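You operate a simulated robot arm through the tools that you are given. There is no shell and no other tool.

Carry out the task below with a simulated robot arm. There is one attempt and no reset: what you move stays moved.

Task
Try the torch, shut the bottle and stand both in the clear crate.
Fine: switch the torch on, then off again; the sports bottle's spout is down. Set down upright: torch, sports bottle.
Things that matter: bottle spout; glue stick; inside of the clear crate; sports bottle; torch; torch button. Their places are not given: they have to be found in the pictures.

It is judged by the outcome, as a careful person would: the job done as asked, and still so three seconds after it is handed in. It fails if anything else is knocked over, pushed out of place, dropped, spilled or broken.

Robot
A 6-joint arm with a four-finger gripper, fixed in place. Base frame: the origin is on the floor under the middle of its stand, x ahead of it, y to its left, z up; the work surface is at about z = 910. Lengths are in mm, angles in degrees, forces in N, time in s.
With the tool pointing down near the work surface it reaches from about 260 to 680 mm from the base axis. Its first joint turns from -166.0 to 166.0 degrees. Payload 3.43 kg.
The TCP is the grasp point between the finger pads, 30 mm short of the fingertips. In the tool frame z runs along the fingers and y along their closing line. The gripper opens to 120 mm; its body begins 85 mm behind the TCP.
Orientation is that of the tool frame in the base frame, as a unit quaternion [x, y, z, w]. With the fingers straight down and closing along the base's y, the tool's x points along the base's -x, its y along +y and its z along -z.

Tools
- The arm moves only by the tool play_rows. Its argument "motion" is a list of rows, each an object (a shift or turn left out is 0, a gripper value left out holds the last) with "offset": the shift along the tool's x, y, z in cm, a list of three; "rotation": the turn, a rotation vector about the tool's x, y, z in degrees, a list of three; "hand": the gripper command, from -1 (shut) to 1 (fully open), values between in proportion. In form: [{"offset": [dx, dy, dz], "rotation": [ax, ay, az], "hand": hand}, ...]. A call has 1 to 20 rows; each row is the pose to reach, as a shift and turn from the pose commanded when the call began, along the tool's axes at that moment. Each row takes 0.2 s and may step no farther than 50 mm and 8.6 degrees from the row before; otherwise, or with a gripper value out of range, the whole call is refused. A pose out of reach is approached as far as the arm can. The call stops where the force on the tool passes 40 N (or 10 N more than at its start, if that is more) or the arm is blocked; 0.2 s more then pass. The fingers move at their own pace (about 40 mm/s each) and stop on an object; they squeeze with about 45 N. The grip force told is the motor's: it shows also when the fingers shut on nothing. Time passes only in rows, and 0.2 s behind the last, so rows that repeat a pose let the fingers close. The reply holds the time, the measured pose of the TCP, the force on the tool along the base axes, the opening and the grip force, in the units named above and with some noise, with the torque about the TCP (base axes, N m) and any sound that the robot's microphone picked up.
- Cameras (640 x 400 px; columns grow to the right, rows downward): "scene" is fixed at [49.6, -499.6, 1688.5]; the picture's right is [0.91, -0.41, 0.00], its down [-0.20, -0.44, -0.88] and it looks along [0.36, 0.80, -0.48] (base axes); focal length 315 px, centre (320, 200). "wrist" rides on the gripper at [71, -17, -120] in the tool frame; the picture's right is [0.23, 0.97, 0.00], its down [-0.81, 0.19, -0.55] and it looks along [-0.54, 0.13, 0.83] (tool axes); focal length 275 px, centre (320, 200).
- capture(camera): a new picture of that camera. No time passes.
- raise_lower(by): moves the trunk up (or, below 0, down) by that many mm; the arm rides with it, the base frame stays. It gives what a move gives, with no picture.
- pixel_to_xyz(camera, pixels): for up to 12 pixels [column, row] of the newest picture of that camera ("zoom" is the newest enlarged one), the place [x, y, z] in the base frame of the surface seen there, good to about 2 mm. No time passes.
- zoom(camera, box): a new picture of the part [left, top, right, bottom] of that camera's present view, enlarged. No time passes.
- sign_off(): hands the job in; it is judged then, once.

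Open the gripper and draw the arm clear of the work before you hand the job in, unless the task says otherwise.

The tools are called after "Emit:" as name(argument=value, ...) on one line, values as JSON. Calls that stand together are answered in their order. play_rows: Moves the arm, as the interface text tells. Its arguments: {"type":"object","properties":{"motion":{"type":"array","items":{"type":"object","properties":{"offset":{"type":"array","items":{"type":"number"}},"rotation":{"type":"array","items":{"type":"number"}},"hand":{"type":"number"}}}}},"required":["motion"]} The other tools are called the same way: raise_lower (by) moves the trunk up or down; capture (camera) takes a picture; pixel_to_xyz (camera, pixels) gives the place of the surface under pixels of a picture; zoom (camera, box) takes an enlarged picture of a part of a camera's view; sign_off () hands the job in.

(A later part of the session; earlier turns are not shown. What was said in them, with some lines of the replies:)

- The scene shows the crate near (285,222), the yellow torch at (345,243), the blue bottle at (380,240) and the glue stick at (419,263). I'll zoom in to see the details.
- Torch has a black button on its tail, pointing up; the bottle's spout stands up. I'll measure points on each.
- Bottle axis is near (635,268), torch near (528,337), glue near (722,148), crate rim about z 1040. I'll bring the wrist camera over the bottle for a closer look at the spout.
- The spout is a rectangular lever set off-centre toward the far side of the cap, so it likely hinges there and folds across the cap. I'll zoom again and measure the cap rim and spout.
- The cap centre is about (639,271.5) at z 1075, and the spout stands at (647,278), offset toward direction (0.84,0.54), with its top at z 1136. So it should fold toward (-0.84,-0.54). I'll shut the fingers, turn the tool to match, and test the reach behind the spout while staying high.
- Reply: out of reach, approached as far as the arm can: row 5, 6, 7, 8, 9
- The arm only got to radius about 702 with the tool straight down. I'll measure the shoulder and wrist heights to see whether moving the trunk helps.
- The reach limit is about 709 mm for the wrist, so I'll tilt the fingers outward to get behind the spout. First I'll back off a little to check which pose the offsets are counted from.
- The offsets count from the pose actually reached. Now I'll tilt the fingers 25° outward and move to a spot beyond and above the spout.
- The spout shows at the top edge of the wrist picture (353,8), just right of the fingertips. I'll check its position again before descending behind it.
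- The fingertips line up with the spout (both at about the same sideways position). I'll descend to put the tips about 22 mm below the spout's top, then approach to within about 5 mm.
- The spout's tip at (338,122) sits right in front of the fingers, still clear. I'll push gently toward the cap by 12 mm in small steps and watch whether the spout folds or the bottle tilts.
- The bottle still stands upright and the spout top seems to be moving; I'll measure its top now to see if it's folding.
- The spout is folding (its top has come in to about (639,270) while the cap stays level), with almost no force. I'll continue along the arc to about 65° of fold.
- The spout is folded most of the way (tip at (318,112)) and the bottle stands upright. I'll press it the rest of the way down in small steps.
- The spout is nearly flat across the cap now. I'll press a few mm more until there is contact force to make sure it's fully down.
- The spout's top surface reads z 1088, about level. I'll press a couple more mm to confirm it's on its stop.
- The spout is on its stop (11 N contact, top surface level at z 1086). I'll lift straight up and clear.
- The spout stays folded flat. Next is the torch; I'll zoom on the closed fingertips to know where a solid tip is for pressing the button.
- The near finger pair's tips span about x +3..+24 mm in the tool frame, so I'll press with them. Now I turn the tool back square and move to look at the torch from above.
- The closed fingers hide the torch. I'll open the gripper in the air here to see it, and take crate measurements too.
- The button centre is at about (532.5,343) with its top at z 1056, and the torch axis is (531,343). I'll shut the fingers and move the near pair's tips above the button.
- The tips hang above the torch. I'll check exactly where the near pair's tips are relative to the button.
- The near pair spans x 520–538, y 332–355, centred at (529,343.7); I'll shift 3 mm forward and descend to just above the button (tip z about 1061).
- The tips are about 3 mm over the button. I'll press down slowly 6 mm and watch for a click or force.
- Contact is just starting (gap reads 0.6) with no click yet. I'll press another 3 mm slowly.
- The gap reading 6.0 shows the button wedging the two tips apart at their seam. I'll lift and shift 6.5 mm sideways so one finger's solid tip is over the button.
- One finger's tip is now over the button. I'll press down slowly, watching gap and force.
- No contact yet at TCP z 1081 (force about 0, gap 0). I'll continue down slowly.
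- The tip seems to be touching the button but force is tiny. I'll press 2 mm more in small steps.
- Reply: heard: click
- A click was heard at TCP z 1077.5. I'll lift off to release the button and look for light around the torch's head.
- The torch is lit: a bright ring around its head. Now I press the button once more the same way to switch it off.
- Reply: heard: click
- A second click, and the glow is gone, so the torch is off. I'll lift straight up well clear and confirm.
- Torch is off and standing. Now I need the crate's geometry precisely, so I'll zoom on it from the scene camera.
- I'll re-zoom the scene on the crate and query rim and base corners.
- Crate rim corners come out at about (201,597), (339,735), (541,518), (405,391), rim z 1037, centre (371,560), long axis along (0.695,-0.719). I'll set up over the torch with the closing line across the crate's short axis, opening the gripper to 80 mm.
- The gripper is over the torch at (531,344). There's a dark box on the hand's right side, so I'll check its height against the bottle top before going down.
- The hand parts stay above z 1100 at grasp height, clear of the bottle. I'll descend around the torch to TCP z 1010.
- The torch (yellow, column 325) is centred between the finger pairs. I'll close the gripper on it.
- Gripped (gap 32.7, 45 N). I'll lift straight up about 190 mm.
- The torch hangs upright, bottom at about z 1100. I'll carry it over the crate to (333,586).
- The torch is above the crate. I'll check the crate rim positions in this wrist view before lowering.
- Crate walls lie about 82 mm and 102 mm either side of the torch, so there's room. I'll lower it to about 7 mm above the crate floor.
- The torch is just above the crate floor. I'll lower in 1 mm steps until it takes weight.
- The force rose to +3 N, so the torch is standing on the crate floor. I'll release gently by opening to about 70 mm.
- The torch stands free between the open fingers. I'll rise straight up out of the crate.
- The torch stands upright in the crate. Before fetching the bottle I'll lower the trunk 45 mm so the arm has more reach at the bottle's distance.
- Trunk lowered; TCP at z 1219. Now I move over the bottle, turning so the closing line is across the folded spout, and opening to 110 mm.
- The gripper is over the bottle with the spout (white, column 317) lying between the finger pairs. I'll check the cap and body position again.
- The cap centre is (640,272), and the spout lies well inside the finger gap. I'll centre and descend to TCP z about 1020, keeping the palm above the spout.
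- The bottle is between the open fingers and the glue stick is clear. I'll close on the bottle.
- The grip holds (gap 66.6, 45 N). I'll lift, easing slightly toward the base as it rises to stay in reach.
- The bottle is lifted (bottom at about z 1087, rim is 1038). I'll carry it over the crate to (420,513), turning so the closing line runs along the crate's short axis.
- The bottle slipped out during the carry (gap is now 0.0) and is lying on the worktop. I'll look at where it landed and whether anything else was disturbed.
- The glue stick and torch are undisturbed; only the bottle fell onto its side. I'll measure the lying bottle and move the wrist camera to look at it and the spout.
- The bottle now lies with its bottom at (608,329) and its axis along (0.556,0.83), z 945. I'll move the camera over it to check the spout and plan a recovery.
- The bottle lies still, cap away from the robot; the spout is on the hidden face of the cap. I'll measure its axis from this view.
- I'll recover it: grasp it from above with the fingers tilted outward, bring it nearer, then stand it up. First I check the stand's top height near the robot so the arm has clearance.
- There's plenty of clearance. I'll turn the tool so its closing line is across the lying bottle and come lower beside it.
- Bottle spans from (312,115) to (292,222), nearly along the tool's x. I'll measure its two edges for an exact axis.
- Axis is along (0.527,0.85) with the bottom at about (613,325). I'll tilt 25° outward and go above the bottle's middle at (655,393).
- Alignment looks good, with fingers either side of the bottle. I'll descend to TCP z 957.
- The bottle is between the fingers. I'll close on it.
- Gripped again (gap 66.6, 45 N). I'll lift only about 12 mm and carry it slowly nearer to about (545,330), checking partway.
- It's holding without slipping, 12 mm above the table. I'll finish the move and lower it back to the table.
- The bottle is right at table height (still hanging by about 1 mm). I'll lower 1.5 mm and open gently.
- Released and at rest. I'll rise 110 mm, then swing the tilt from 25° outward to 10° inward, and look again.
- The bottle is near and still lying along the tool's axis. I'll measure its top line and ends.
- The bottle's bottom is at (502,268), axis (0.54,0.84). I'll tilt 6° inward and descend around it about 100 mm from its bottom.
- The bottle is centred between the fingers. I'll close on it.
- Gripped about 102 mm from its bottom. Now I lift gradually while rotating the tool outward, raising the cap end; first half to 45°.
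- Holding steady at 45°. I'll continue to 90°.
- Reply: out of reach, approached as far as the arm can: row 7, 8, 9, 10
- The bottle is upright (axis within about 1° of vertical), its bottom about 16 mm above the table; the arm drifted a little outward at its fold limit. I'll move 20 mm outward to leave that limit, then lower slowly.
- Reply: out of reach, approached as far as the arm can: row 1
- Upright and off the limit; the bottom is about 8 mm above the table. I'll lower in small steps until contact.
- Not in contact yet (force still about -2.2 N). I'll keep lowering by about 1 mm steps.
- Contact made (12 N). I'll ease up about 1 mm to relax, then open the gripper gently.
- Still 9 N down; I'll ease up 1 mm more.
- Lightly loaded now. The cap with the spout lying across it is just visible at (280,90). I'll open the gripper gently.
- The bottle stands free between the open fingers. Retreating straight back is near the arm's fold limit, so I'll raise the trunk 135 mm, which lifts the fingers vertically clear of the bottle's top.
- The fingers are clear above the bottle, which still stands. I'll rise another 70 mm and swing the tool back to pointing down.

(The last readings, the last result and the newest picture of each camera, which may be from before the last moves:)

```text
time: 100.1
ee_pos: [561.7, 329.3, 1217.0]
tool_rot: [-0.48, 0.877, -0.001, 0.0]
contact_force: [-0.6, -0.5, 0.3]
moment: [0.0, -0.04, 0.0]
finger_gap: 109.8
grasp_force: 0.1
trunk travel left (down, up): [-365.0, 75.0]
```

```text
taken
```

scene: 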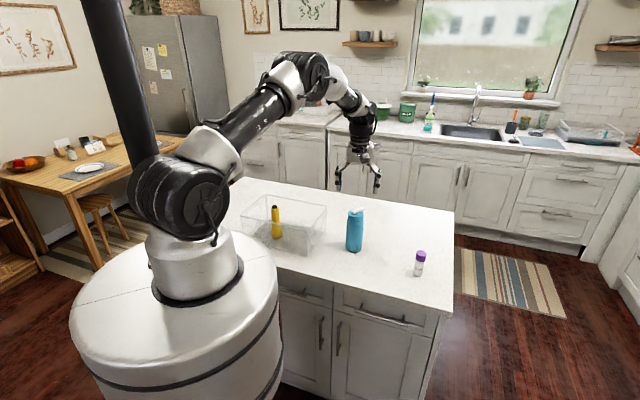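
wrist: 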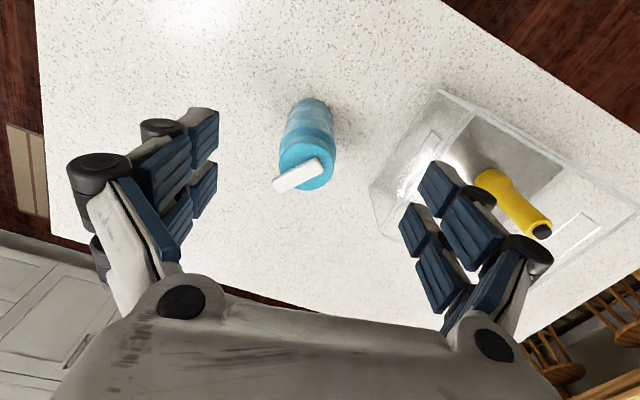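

The bottle stands upright again. I'll look closely at the spout and measure it, plus the bottle's position.

Emit:
zoom(camera="wrist", box=[260, 90, 350, 200])

Emit:
zoom(camera="scene", box=[330, 195, 380, 260])

Emit:
pixel_to_xyz(camera="wrist", pixels=[[283, 162], [330, 160], [300, 150], [320, 183], [310, 150], [278, 187], [290, 180], [300, 174], [312, 166], [318, 162], [290, 140], [330, 140]])

```text
3.64 times, centred on (305, 145) of wrist
```

zoom: 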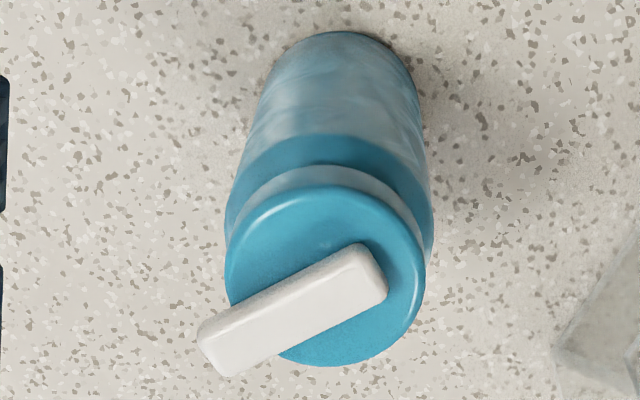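

```text
6.15 times, centred on (355, 228) of scene
```

zoom: 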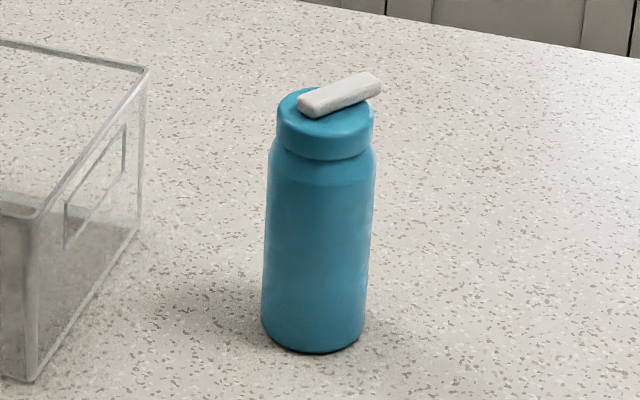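

```text
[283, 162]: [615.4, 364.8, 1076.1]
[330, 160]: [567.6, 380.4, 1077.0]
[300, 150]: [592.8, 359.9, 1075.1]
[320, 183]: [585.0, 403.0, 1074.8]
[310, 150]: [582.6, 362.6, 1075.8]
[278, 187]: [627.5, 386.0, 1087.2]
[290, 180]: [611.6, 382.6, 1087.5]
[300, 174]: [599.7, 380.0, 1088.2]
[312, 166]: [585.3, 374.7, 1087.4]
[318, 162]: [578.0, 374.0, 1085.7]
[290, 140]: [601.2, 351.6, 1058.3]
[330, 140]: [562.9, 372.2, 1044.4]
```

The spout is flat on the cap (z 1087 along its whole length), so it stayed shut. The bottle stands at about (592,377). I'll back off and up before lowering the trunk for the best reach.

Emit:
play_rows(motion=[{"offset": [1.4, 0.35, -2.8], "rotation": [0, 0, 3.4], "hand": 0.83}, {"offset": [2.8, 0.7, -5.6], "rotation": [0, 0, 6.7], "hand": 0.83}, {"offset": [4.2, 1.05, -8.5], "rotation": [0, 0, 10], "hand": 0.83}, {"offset": [5.56, 1.39, -11.3], "rotation": [0, 0, 13.3], "hand": 0.83}, {"offset": [5.56, 1.39, -11.3], "rotation": [0, 0, 13.3], "hand": 0.83}])

Emit:
raise_lower(by=-185)

Emit:
capture(camera="wrist")

Emit:
capture(camera="scene")

```text
time: 101.3
ee_pos: [521.2, 289.5, 1329.0]
tool_rot: [-0.375, 0.927, 0.0, -0.002]
contact_force: [-0.3, 0.0, 0.0]
moment: [-0.03, 0.04, -0.01]
finger_gap: 109.9
grasp_force: 0.2
trunk travel left (down, up): [-365.0, 75.0]
```

```text
time: 103.3
ee_pos: [520.3, 287.9, 1144.1]
tool_rot: [-0.375, 0.927, 0.0, 0.0]
contact_force: [-0.2, -0.4, -0.1]
moment: [-0.03, 0.02, 0.01]
finger_gap: 109.9
grasp_force: 0.0
trunk travel left (down, up): [-180.0, 260.0]
```

```text
taken
```

wrist: 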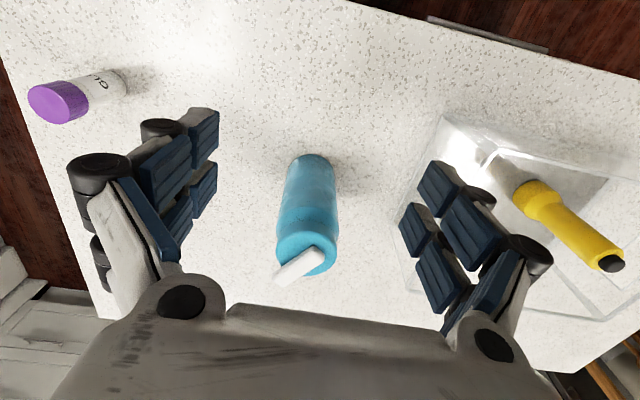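

```text
taken
```

scene: 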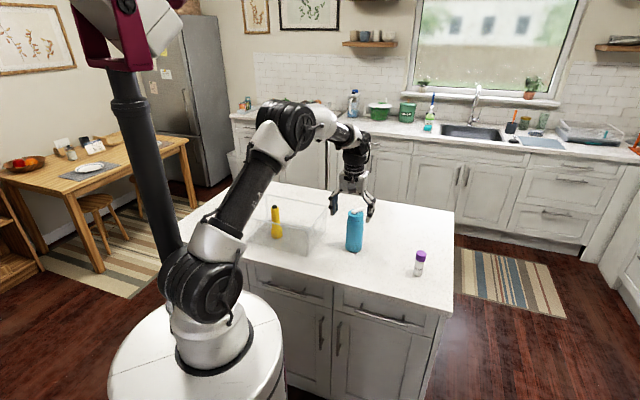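

Trunk is 95 mm below its start. I'll measure the cap again in this view to centre the grasp.

Emit:
zoom(camera="wrist", box=[260, 140, 350, 290])

Emit:
pixel_to_xyz(camera="wrist", pixels=[[279, 250], [333, 256], [305, 235], [325, 240], [288, 240], [328, 268], [310, 155], [308, 200], [288, 200], [328, 200], [290, 270], [305, 258]])

Emit:
pixel_to_xyz(camera="scene", pixels=[[354, 249], [354, 235], [354, 225], [347, 235], [362, 235], [352, 214]])

```text
2.67 times, centred on (305, 215) of wrist
```

zoom: 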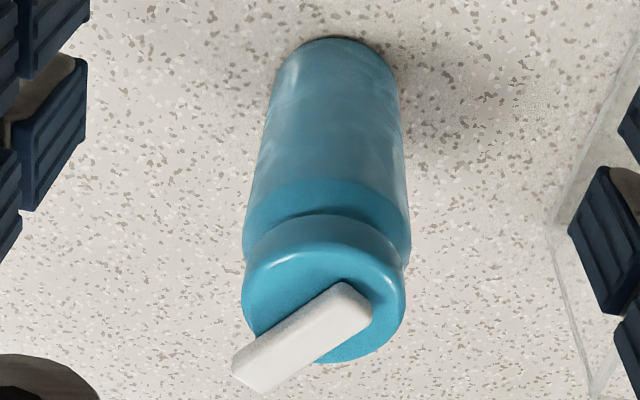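

```text
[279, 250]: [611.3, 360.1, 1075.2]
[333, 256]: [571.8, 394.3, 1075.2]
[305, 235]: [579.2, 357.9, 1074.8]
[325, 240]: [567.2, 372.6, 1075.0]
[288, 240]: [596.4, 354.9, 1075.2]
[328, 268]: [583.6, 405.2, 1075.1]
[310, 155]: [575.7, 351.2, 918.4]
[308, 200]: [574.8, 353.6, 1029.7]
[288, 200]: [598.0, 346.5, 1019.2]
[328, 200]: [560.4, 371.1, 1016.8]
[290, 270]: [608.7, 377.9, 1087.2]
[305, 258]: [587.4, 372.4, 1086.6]
```

```text
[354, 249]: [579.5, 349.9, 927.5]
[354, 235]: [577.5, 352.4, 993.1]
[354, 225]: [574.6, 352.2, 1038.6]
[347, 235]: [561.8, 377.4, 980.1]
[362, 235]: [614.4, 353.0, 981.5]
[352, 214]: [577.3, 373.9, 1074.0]
```

The bottle axis is at (592,380), r about 703, so I'll use a slight 8° outward tilt for reach. Moving over it at z 1150 first.

Emit:
play_rows(motion=[{"offset": [-2.9, 0.4, -0.3], "rotation": [0, -2, 0], "hand": 0.83}, {"offset": [-5.8, 0.8, -0.6], "rotation": [0, -4, 0], "hand": 0.83}, {"offset": [-8.7, 1.2, -0.6], "rotation": [0, -6, 0], "hand": 0.83}, {"offset": [-11.56, 1.64, -0.6], "rotation": [0, -8, 0], "hand": 0.83}, {"offset": [-11.56, 1.64, -0.6], "rotation": [0, -8, 0], "hand": 0.83}])

Emit:
capture(camera="wrist")

Emit:
zoom(camera="scene", box=[310, 150, 420, 270])

```text
time: 104.5
ee_pos: [593.7, 379.9, 1151.5]
tool_rot: [-0.374, 0.925, 0.027, 0.064]
contact_force: [0.4, -0.6, 0.2]
moment: [0.0, 0.0, -0.01]
finger_gap: 109.7
grasp_force: 0.1
trunk travel left (down, up): [-180.0, 260.0]
```

```text
taken
```

wrist: 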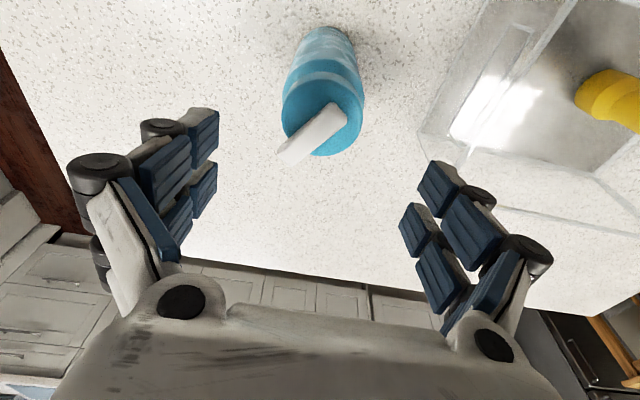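

```text
3.33 times, centred on (365, 210) of scene
```

zoom: 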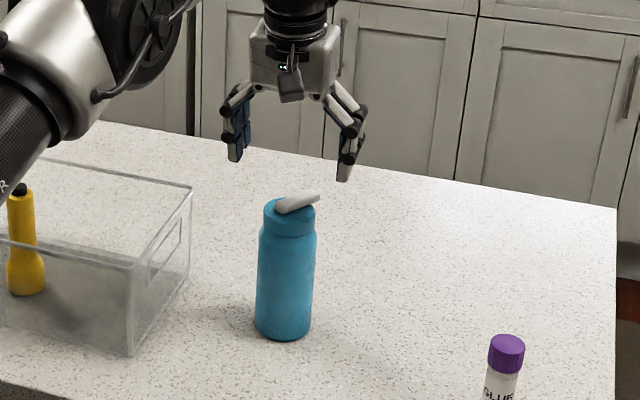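

Aligned, with the folded spout well inside the finger gap. Descending to TCP z 1020.

Emit:
play_rows(motion=[{"offset": [0.42, 0, 3], "hand": 0.83}, {"offset": [0.84, 0, 6], "hand": 0.83}, {"offset": [1.26, 0, 9], "hand": 0.83}, {"offset": [1.6, 0, 11.4], "hand": 0.83}, {"offset": [1.83, 0, 13.0], "hand": 0.83}, {"offset": [1.83, 0, 13.0], "hand": 0.83}])

Emit:
capture(camera="wrist")

Emit:
zoom(camera="scene", box=[310, 170, 420, 270])

```text
time: 105.9
ee_pos: [593.2, 380.3, 1017.6]
tool_rot: [-0.373, 0.925, 0.027, 0.064]
contact_force: [-0.2, 0.6, -0.6]
moment: [-0.02, -0.01, -0.04]
finger_gap: 109.9
grasp_force: 0.1
trunk travel left (down, up): [-180.0, 260.0]
```

```text
taken
```

wrist: 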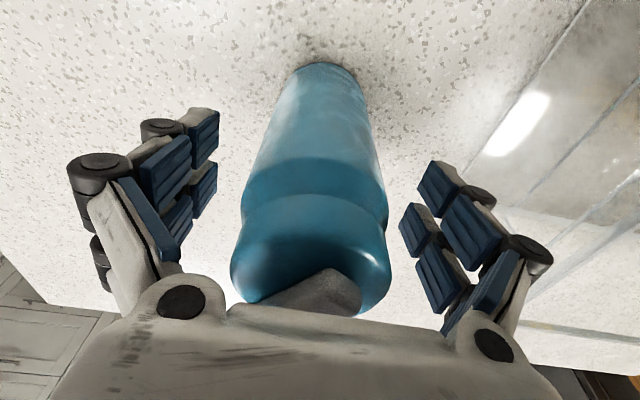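

```text
4.00 times, centred on (365, 220) of scene
```

zoom: 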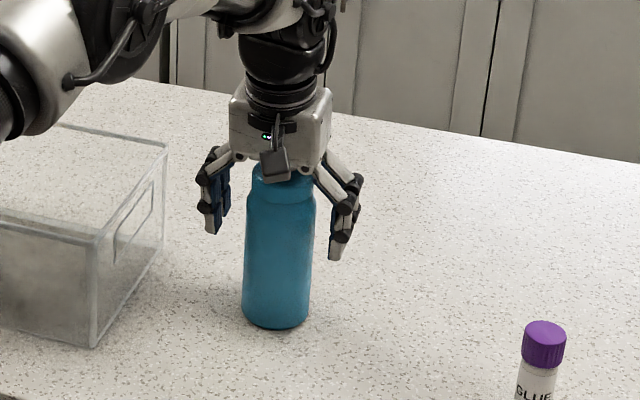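

In place. I'll close and hold for a moment so the grip settles.

Emit:
play_rows(motion=[{"hand": 0.5}, {"hand": 0.3}, {"hand": 0.15}, {"hand": 0.0}, {"hand": -0.5}, {"hand": -1}, {"hand": -1}, {"hand": -1}, {"hand": -1}])

Emit:
capture(camera="wrist")

Emit:
zoom(camera="scene", box=[330, 180, 400, 260])

```text
time: 107.9
ee_pos: [592.9, 379.3, 1017.5]
tool_rot: [-0.374, 0.925, 0.026, 0.064]
contact_force: [0.9, -0.2, 3.8]
moment: [-0.07, -0.02, 0.01]
finger_gap: 66.4
grasp_force: 45.1
trunk travel left (down, up): [-180.0, 260.0]
```

```text
taken
```

wrist: 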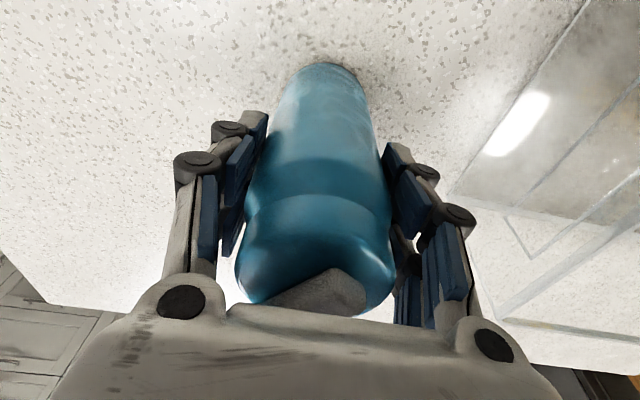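

```text
5.00 times, centred on (365, 220) of scene
```

zoom: 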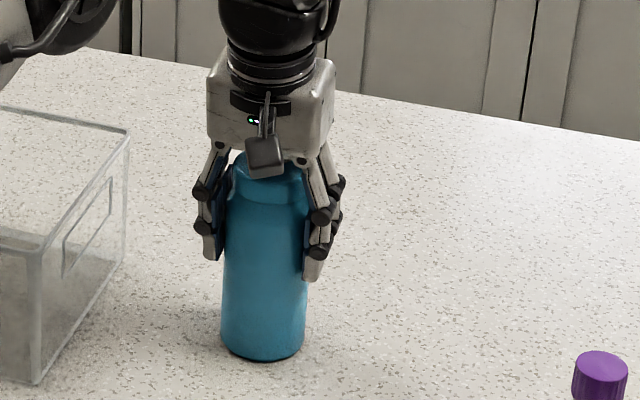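

Gap 66.4, 45 N. I'll lift just 20 mm slowly and check for slip.

Emit:
play_rows(motion=[{"offset": [-0.04, 0, -0.3], "hand": -1}, {"offset": [-0.1, 0, -0.7], "hand": -1}, {"offset": [-0.16, 0, -1.2], "hand": -1}, {"offset": [-0.22, 0, -1.6], "hand": -1}, {"offset": [-0.28, 0, -2.0], "hand": -1}, {"offset": [-0.28, 0, -2.0], "hand": -1}, {"offset": [-0.28, 0, -2.0], "hand": -1}])

Emit:
capture(camera="wrist")

Emit:
zoom(camera="scene", box=[330, 180, 400, 260])

```text
time: 109.5
ee_pos: [593.8, 382.3, 1037.4]
tool_rot: [-0.373, 0.925, 0.027, 0.065]
contact_force: [0.2, 0.2, -3.1]
moment: [0.03, -0.05, 0.01]
finger_gap: 66.2
grasp_force: 44.9
trunk travel left (down, up): [-180.0, 260.0]
```

```text
taken
```

wrist: 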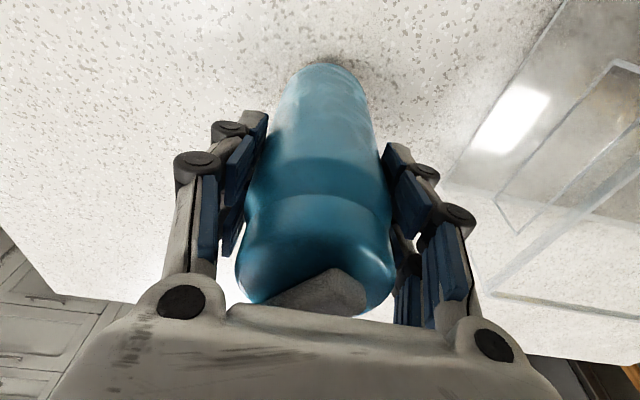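

```text
5.00 times, centred on (365, 220) of scene
```

zoom: 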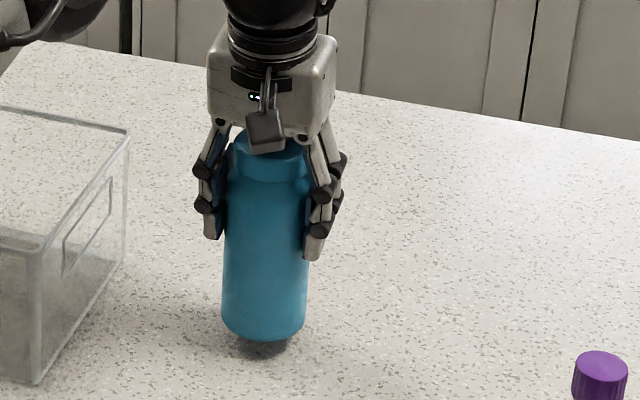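

No slip: the bottle sits the same in the grip. I'll raise it slowly, 10 mm per step, to clear the crate rim.

Emit:
play_rows(motion=[{"offset": [-0.07, 0, -0.5], "hand": -1}, {"offset": [-0.18, 0, -1.3], "hand": -1}, {"offset": [-0.32, 0, -2.3], "hand": -1}, {"offset": [-0.46, 0, -3.3], "hand": -1}, {"offset": [-0.6, 0, -4.3], "hand": -1}, {"offset": [-0.74, 0, -5.3], "hand": -1}, {"offset": [-0.88, 0, -6.3], "hand": -1}, {"offset": [-1.02, 0, -7.3], "hand": -1}, {"offset": [-1.17, 0, -8.3], "hand": -1}, {"offset": [-1.31, 0, -9.3], "hand": -1}, {"offset": [-1.45, 0, -10.3], "hand": -1}, {"offset": [-1.59, 0, -11.3], "hand": -1}, {"offset": [-1.73, 0, -12.3], "hand": -1}, {"offset": [-1.87, 0, -13.3], "hand": -1}, {"offset": [-1.95, 0, -13.9], "hand": -1}, {"offset": [-2.0, 0, -14.2], "hand": -1}, {"offset": [-2.0, 0, -14.2], "hand": -1}])

Emit:
capture(camera="wrist")

Emit:
zoom(camera="scene", box=[310, 140, 420, 260])

```text
time: 113.1
ee_pos: [592.8, 381.6, 1180.1]
tool_rot: [-0.374, 0.925, 0.027, 0.063]
contact_force: [-0.1, 0.9, -2.5]
moment: [-0.02, 0.0, -0.01]
finger_gap: 66.0
grasp_force: 44.7
trunk travel left (down, up): [-180.0, 260.0]
```

```text
taken
```

wrist: 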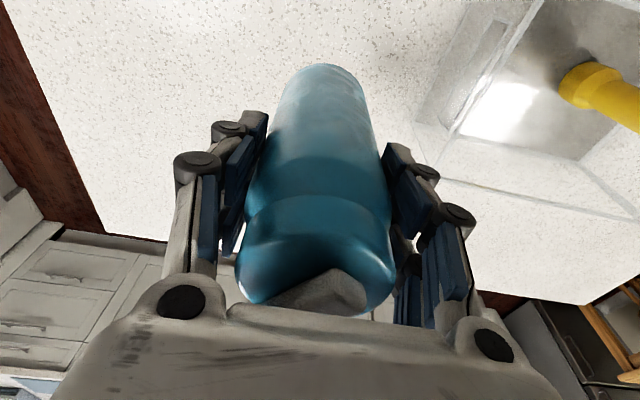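

```text
3.33 times, centred on (365, 200) of scene
```

zoom: 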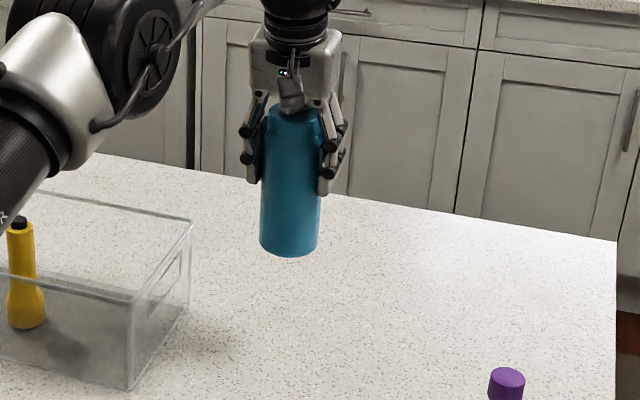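

The grip is steady. I'll move sideways toward the crate slowly, 10 mm per step, first 100 mm.

Emit:
play_rows(motion=[{"offset": [0.05, 0.3, -0.01], "hand": -1}, {"offset": [0.12, 0.8, -0.02], "hand": -1}, {"offset": [0.23, 1.5, -0.03], "hand": -1}, {"offset": [0.37, 2.4, -0.05], "hand": -1}, {"offset": [0.53, 3.4, -0.07], "hand": -1}, {"offset": [0.68, 4.4, -0.1], "hand": -1}, {"offset": [0.84, 5.4, -0.12], "hand": -1}, {"offset": [1.0, 6.4, -0.14], "hand": -1}, {"offset": [1.15, 7.4, -0.16], "hand": -1}, {"offset": [1.31, 8.4, -0.18], "hand": -1}, {"offset": [1.45, 9.3, -0.2], "hand": -1}, {"offset": [1.53, 9.8, -0.22], "hand": -1}, {"offset": [1.56, 10.0, -0.22], "hand": -1}, {"offset": [1.56, 10.0, -0.22], "hand": -1}])

Emit:
capture(camera="wrist")

Emit:
zoom(camera="scene", box=[270, 140, 400, 270])

```text
time: 116.1
ee_pos: [511.2, 443.3, 1181.8]
tool_rot: [-0.374, 0.925, 0.027, 0.064]
contact_force: [0.1, -0.5, -3.2]
moment: [-0.03, -0.01, -0.01]
finger_gap: 66.0
grasp_force: 45.0
trunk travel left (down, up): [-180.0, 260.0]
```

```text
taken
```

wrist: 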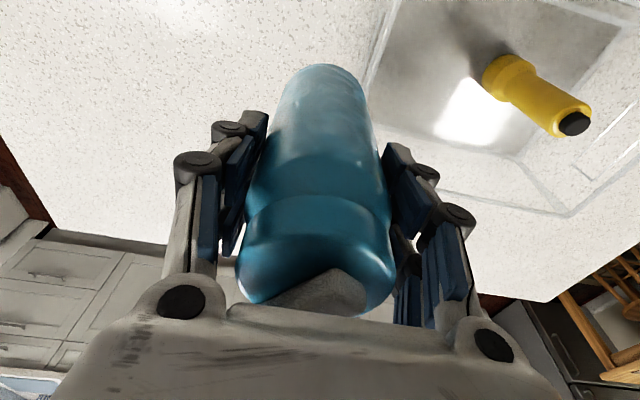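

```text
3.08 times, centred on (335, 205) of scene
```

zoom: 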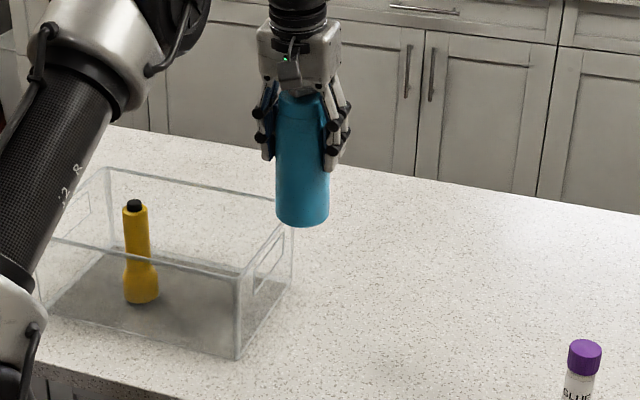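

Still steady; the bottle's bottom is above the rim. I'll continue the remaining 121 mm at the same slow pace to above (413,517).

Emit:
play_rows(motion=[{"offset": [0.05, 0.3, -0.01], "hand": -1}, {"offset": [0.13, 0.8, -0.02], "hand": -1}, {"offset": [0.24, 1.5, -0.03], "hand": -1}, {"offset": [0.38, 2.4, -0.05], "hand": -1}, {"offset": [0.53, 3.4, -0.08], "hand": -1}, {"offset": [0.69, 4.4, -0.1], "hand": -1}, {"offset": [0.85, 5.4, -0.12], "hand": -1}, {"offset": [1.0, 6.4, -0.14], "hand": -1}, {"offset": [1.16, 7.4, -0.17], "hand": -1}, {"offset": [1.32, 8.4, -0.19], "hand": -1}, {"offset": [1.48, 9.4, -0.21], "hand": -1}, {"offset": [1.63, 10.4, -0.23], "hand": -1}, {"offset": [1.77, 11.3, -0.25], "hand": -1}, {"offset": [1.87, 11.9, -0.27], "hand": -1}, {"offset": [1.9, 12.12, -0.27], "hand": -1}, {"offset": [1.9, 12.12, -0.27], "hand": -1}])

Emit:
capture(camera="wrist")

Emit:
zoom(camera="scene", box=[220, 140, 350, 270])

```text
time: 119.5
ee_pos: [413.5, 515.6, 1181.0]
tool_rot: [-0.374, 0.925, 0.027, 0.064]
contact_force: [-0.3, -0.8, -3.7]
moment: [0.0, 0.06, 0.02]
finger_gap: 66.2
grasp_force: 45.0
trunk travel left (down, up): [-180.0, 260.0]
```

```text
taken
```

wrist: 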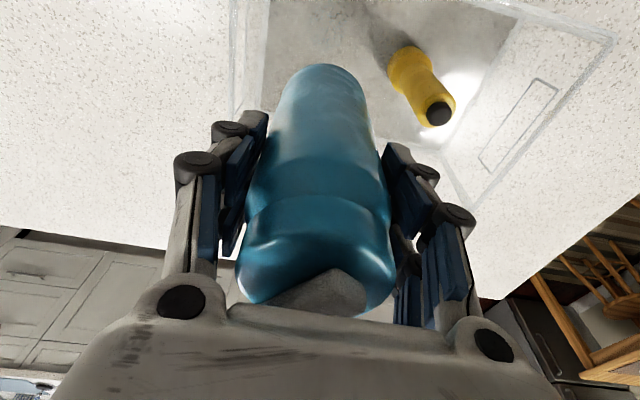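

```text
3.08 times, centred on (285, 205) of scene
```

zoom: 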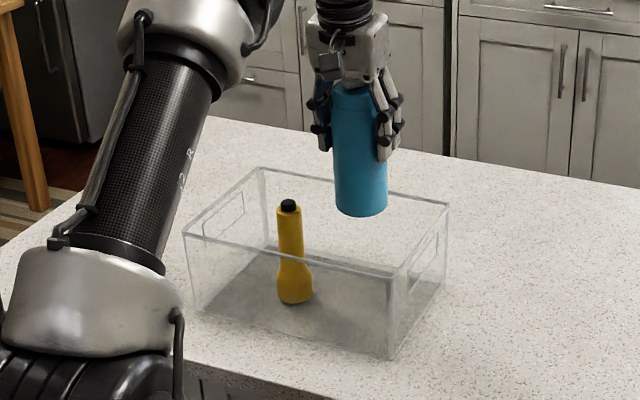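

The bottle is above its spot. I'll verify torch and crate wall positions relative to it before lowering.

Emit:
pixel_to_xyz(camera="wrist", pixels=[[437, 113], [425, 60], [234, 60], [232, 100], [268, 30], [262, 80], [612, 40], [560, 105], [480, 195], [465, 185], [330, 70], [318, 90]])

Emit:
pixel_to_xyz(camera="scene", pixels=[[322, 215], [327, 206], [318, 226], [313, 232], [269, 195], [275, 208], [278, 237], [337, 208], [335, 200], [344, 204]])

```text
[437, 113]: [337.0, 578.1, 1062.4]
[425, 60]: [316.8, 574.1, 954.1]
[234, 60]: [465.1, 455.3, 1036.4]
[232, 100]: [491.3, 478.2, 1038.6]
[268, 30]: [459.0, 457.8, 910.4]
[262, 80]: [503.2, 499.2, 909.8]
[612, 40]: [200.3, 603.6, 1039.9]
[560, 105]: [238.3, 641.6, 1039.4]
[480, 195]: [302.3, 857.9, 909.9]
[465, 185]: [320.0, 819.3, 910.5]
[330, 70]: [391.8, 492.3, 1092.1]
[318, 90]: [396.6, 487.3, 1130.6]
```

```text
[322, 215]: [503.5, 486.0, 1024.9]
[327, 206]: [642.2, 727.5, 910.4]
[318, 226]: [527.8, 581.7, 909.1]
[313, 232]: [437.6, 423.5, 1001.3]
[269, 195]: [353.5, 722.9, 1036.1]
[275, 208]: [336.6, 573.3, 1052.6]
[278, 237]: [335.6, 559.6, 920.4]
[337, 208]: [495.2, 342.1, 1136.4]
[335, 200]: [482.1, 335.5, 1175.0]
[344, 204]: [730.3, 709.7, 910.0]
```

Walls and torch are where expected: the bottle clears the torch by about 47 mm and the end wall by about 45 mm. Lowering slowly into the crate.

Emit:
play_rows(motion=[{"offset": [0.06, 0, 0.4], "hand": -1}, {"offset": [0.17, 0, 1.2], "hand": -1}, {"offset": [0.32, 0, 2.3], "hand": -1}, {"offset": [0.48, 0, 3.4], "hand": -1}, {"offset": [0.63, 0, 4.5], "hand": -1}, {"offset": [0.79, 0, 5.6], "hand": -1}, {"offset": [0.94, 0, 6.7], "hand": -1}, {"offset": [1.1, 0, 7.8], "hand": -1}, {"offset": [1.25, 0, 8.9], "hand": -1}, {"offset": [1.4, 0, 10.0], "hand": -1}, {"offset": [1.56, 0, 11.1], "hand": -1}, {"offset": [1.71, 0, 12.2], "hand": -1}, {"offset": [1.86, 0, 13.2], "hand": -1}, {"offset": [1.97, 0, 14.0], "hand": -1}, {"offset": [2.08, 0, 14.8], "hand": -1}, {"offset": [2.08, 0, 14.8], "hand": -1}])

Emit:
zoom(camera="scene", box=[230, 160, 350, 270])

Emit:
capture(camera="wrist")

```text
time: 122.9
ee_pos: [413.9, 516.3, 1032.3]
tool_rot: [-0.373, 0.925, 0.026, 0.065]
contact_force: [-0.2, 0.1, -2.9]
moment: [0.02, 0.02, 0.0]
finger_gap: 66.2
grasp_force: 45.2
trunk travel left (down, up): [-180.0, 260.0]
```

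```text
3.64 times, centred on (290, 215) of scene
```

zoom: 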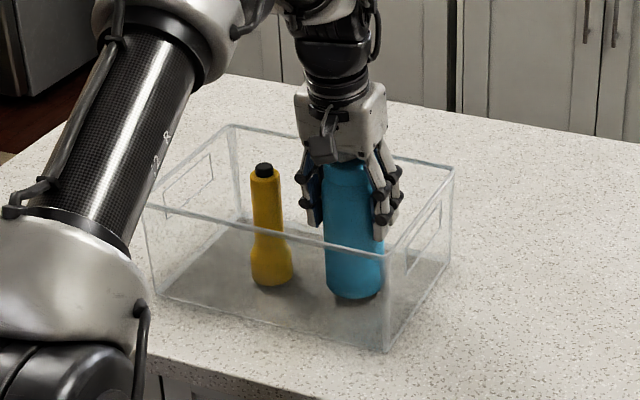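

```text
taken
```

wrist: 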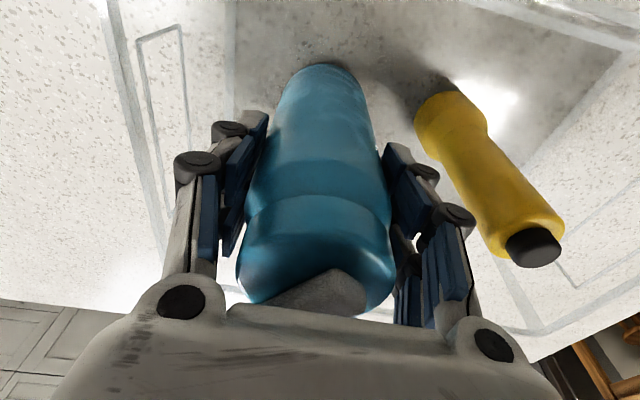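

The bottle hangs about 9 mm above the crate floor, clear of the torch. I'll lower finely.

Emit:
play_rows(motion=[{"offset": [0.03, 0, 0.2], "hand": -1}, {"offset": [0.06, 0, 0.4], "hand": -1}, {"offset": [0.08, 0, 0.55], "hand": -1}, {"offset": [0.1, 0, 0.68], "hand": -1}, {"offset": [0.11, 0, 0.78], "hand": -1}, {"offset": [0.11, 0, 0.78], "hand": -1}])

```text
time: 124.3
ee_pos: [413.8, 516.4, 1026.5]
tool_rot: [-0.374, 0.925, 0.027, 0.065]
contact_force: [-0.9, -0.1, 5.2]
moment: [0.01, 0.33, -0.02]
finger_gap: 66.3
grasp_force: 45.0
trunk travel left (down, up): [-180.0, 260.0]
```

Contact with the crate floor (+5 N). I'll ease up half a millimetre, then open gently to about 84 mm only.

Emit:
play_rows(motion=[{"offset": [-0.01, 0, -0.05], "hand": -1}, {"offset": [-0.01, 0, -0.08], "hand": -1}, {"offset": [-0.01, 0, -0.08], "hand": 0.12}, {"offset": [-0.01, 0, -0.08], "hand": 0.16}, {"offset": [-0.01, 0, -0.08], "hand": 0.22}, {"offset": [-0.01, 0, -0.08], "hand": 0.3}, {"offset": [-0.01, 0, -0.08], "hand": 0.4}, {"offset": [-0.01, 0, -0.08], "hand": 0.4}, {"offset": [-0.01, 0, -0.08], "hand": 0.4}])

Emit:
zoom(camera="scene", box=[230, 160, 350, 270])

Emit:
capture(camera="wrist")

```text
time: 126.3
ee_pos: [415.1, 515.6, 1025.7]
tool_rot: [-0.374, 0.925, 0.027, 0.065]
contact_force: [0.2, 0.0, 0.4]
moment: [-0.04, 0.01, 0.0]
finger_gap: 83.7
grasp_force: 0.1
trunk travel left (down, up): [-180.0, 260.0]
```

```text
3.64 times, centred on (290, 215) of scene
```

zoom: 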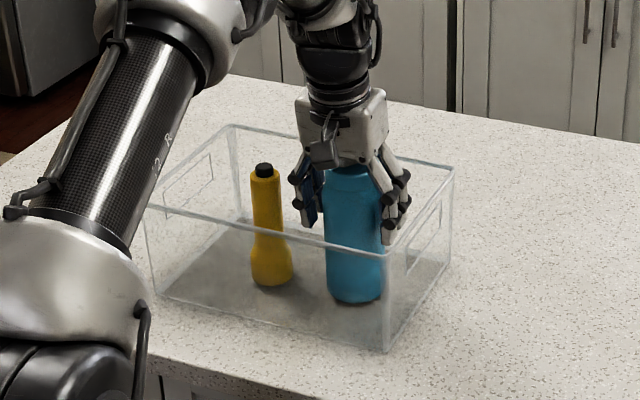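

```text
taken
```

wrist: 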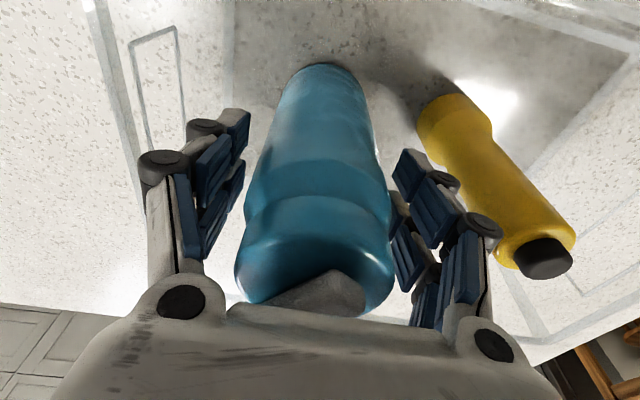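

The bottle stands free with clearance on both sides. I'll rise straight up out of the crate, slowly at first.

Emit:
play_rows(motion=[{"offset": [-0.14, 0, -1], "hand": 0.4}, {"offset": [-0.35, 0, -2.5], "hand": 0.4}, {"offset": [-0.63, 0, -4.5], "hand": 0.4}, {"offset": [-0.98, 0, -7], "hand": 0.4}, {"offset": [-1.4, 0, -10], "hand": 0.4}, {"offset": [-1.83, 0, -13], "hand": 0.4}, {"offset": [-2.25, 0, -16], "hand": 0.4}, {"offset": [-2.53, 0, -18], "hand": 0.4}, {"offset": [-2.53, 0, -18], "hand": 0.4}])

Emit:
capture(camera="scene")

Emit:
zoom(camera="scene", box=[230, 180, 340, 270])

Emit:
capture(camera="wrist")

```text
time: 128.3
ee_pos: [413.1, 515.4, 1208.3]
tool_rot: [-0.374, 0.925, 0.027, 0.065]
contact_force: [0.4, -0.8, -0.4]
moment: [-0.01, 0.01, 0.02]
finger_gap: 84.1
grasp_force: 0.1
trunk travel left (down, up): [-180.0, 260.0]
```

```text
taken
```

scene: 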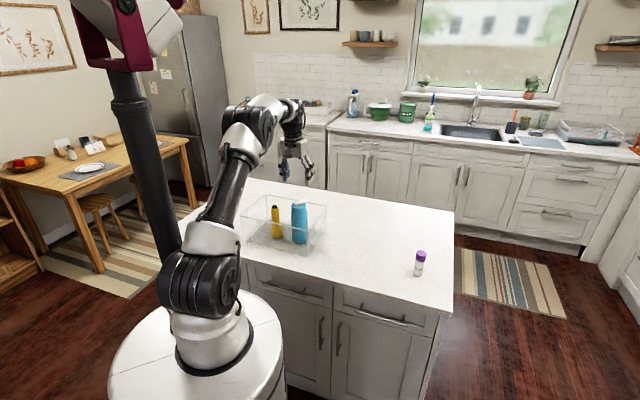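

```text
4.44 times, centred on (285, 225) of scene
```

zoom: 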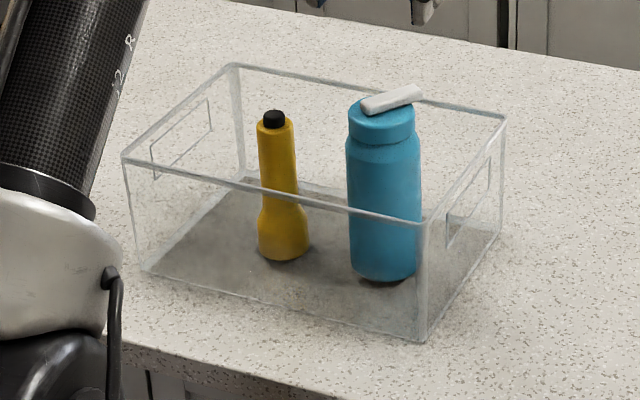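

```text
taken
```

wrist: 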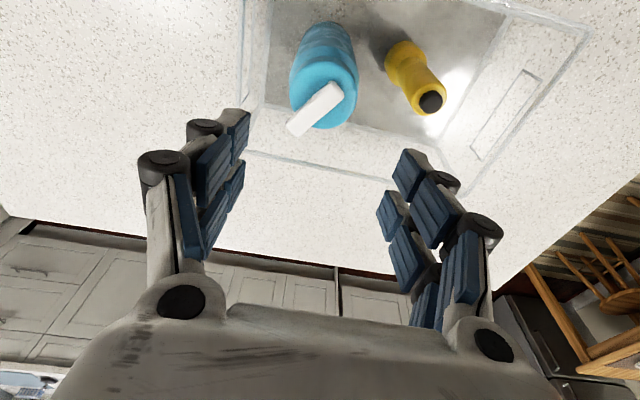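

Both items stand upright in the crate. I'll measure the spout to confirm it's still flat and check the torch is off.

Emit:
zoom(camera="wrist", box=[270, 10, 460, 150])

Emit:
pixel_to_xyz(camera="wrist", pixels=[[293, 130], [305, 117], [318, 105], [330, 94], [336, 90], [350, 100], [310, 75], [431, 103], [436, 92]])

Emit:
zoom(camera="scene", box=[285, 195, 325, 250])

Emit:
pixel_to_xyz(camera="zoom", pixels=[[280, 80], [310, 75], [340, 68], [360, 62], [300, 120]])

```text
2.86 times, centred on (365, 80) of wrist
```

zoom: 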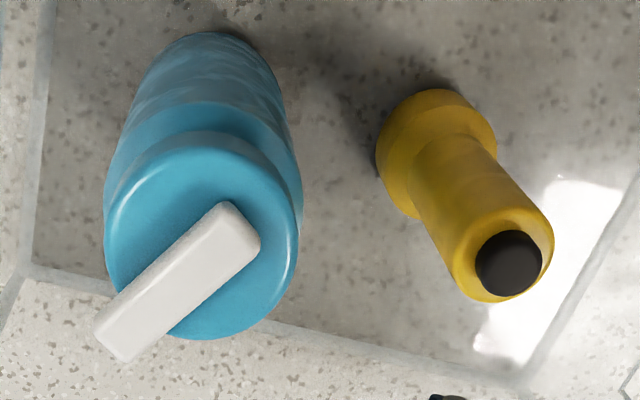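

```text
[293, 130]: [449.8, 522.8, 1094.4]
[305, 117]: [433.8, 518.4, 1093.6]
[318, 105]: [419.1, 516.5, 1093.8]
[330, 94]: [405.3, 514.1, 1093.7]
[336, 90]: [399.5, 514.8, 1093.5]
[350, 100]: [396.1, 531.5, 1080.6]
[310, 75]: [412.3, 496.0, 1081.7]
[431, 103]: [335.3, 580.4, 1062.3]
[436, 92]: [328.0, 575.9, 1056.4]
```

```text
7.27 times, centred on (305, 222) of scene
```

zoom: 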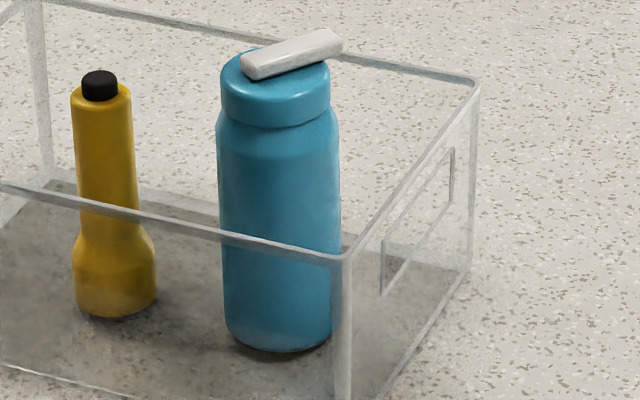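

```text
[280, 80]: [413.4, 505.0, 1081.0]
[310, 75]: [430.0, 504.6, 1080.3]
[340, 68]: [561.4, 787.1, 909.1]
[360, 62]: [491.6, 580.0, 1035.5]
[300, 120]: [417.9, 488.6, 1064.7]
```

The spout is level (z 1094 all along, cap at 1081), the torch is dark, and nothing else has moved. I'll open the gripper and draw the arm clear, up and back.

Emit:
play_rows(motion=[{"offset": [-0.4, 0, -3], "hand": 0.6}, {"offset": [-0.8, 0, -6], "hand": 0.8}, {"offset": [-1.2, 0, -9], "hand": 1}, {"offset": [-1.8, 0, -13], "hand": 1}, {"offset": [1.7, -0.2, -13.5], "rotation": [0, 4, 0], "hand": 1}, {"offset": [5.2, -0.5, -14], "rotation": [0, 8, 0], "hand": 1}, {"offset": [8.7, -0.7, -14.5], "rotation": [0, 8, 0], "hand": 1}, {"offset": [12.2, -0.9, -15], "rotation": [0, 8, 0], "hand": 1}, {"offset": [14.8, -1.1, -15.4], "rotation": [0, 8, 0], "hand": 1}, {"offset": [14.8, -1.1, -15.4], "rotation": [0, 8, 0], "hand": 1}])

Emit:
capture(camera="scene")

Emit:
zoom(camera="scene", box=[230, 180, 440, 290])

```text
time: 130.5
ee_pos: [302.3, 392.9, 1337.7]
tool_rot: [-0.375, 0.927, 0.001, -0.001]
contact_force: [0.2, -0.4, -0.2]
moment: [-0.03, -0.01, 0.0]
finger_gap: 119.7
grasp_force: 0.1
out of reach, approached as far as the arm can: row 5, 6
trunk travel left (down, up): [-180.0, 260.0]
```

```text
taken
```

scene: 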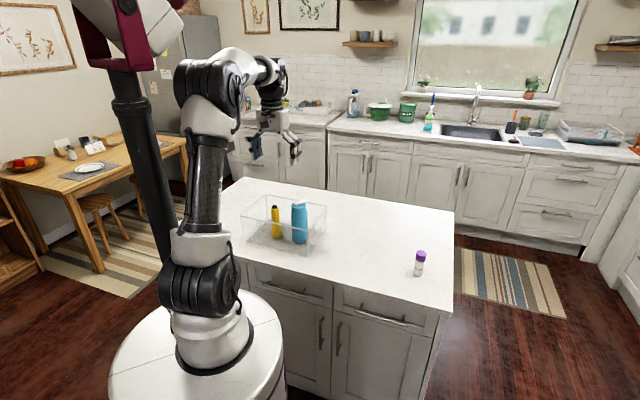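

```text
3.05 times, centred on (335, 235) of scene
```

zoom: 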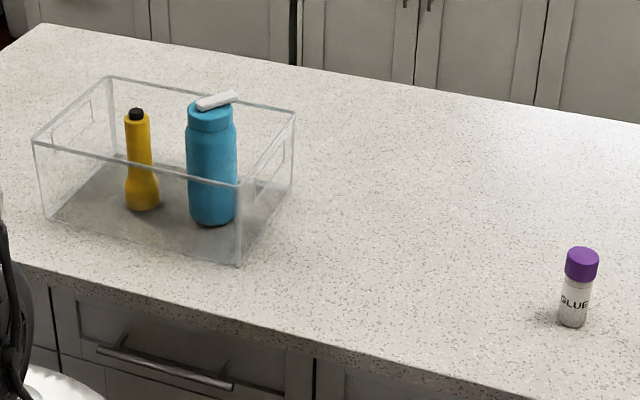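

The torch (off) and the bottle (spout down) both stand upright in the crate. The glue stick and crate haven't moved, and the arm is clear with the gripper open. The bottle did slip from the grip once during the first carry and fell onto the worktop; I stood it back up and placed it, and the pictures show no damage or spill. I'm handing the job in.

Emit:
sign_off()

```text
The job is handed in.
```

I finished the job, but I dropped the bottle once along the way.

- **Torch:** I pressed the button twice and heard a click each time. It lit up after the first press and went dark after the second. It now stands upright in the clear crate.
- **Bottle:** the spout is folded flat onto the cap, and the bottle stands upright in the crate beside the torch.
- **The drop:** on the first carry towards the crate, the bottle slipped from the gripper. It fell about 18 cm and ended up on its side on the worktop. I stood it back up and carried it again more slowly. The spout stayed shut, and I saw no damage or spill in the pictures. If a drop counts as a failure, this one happened.
- **Everything else:** the glue stick and the crate were not moved. The gripper is open and the arm is clear of the work. The trunk is 95 mm lower than where it started.
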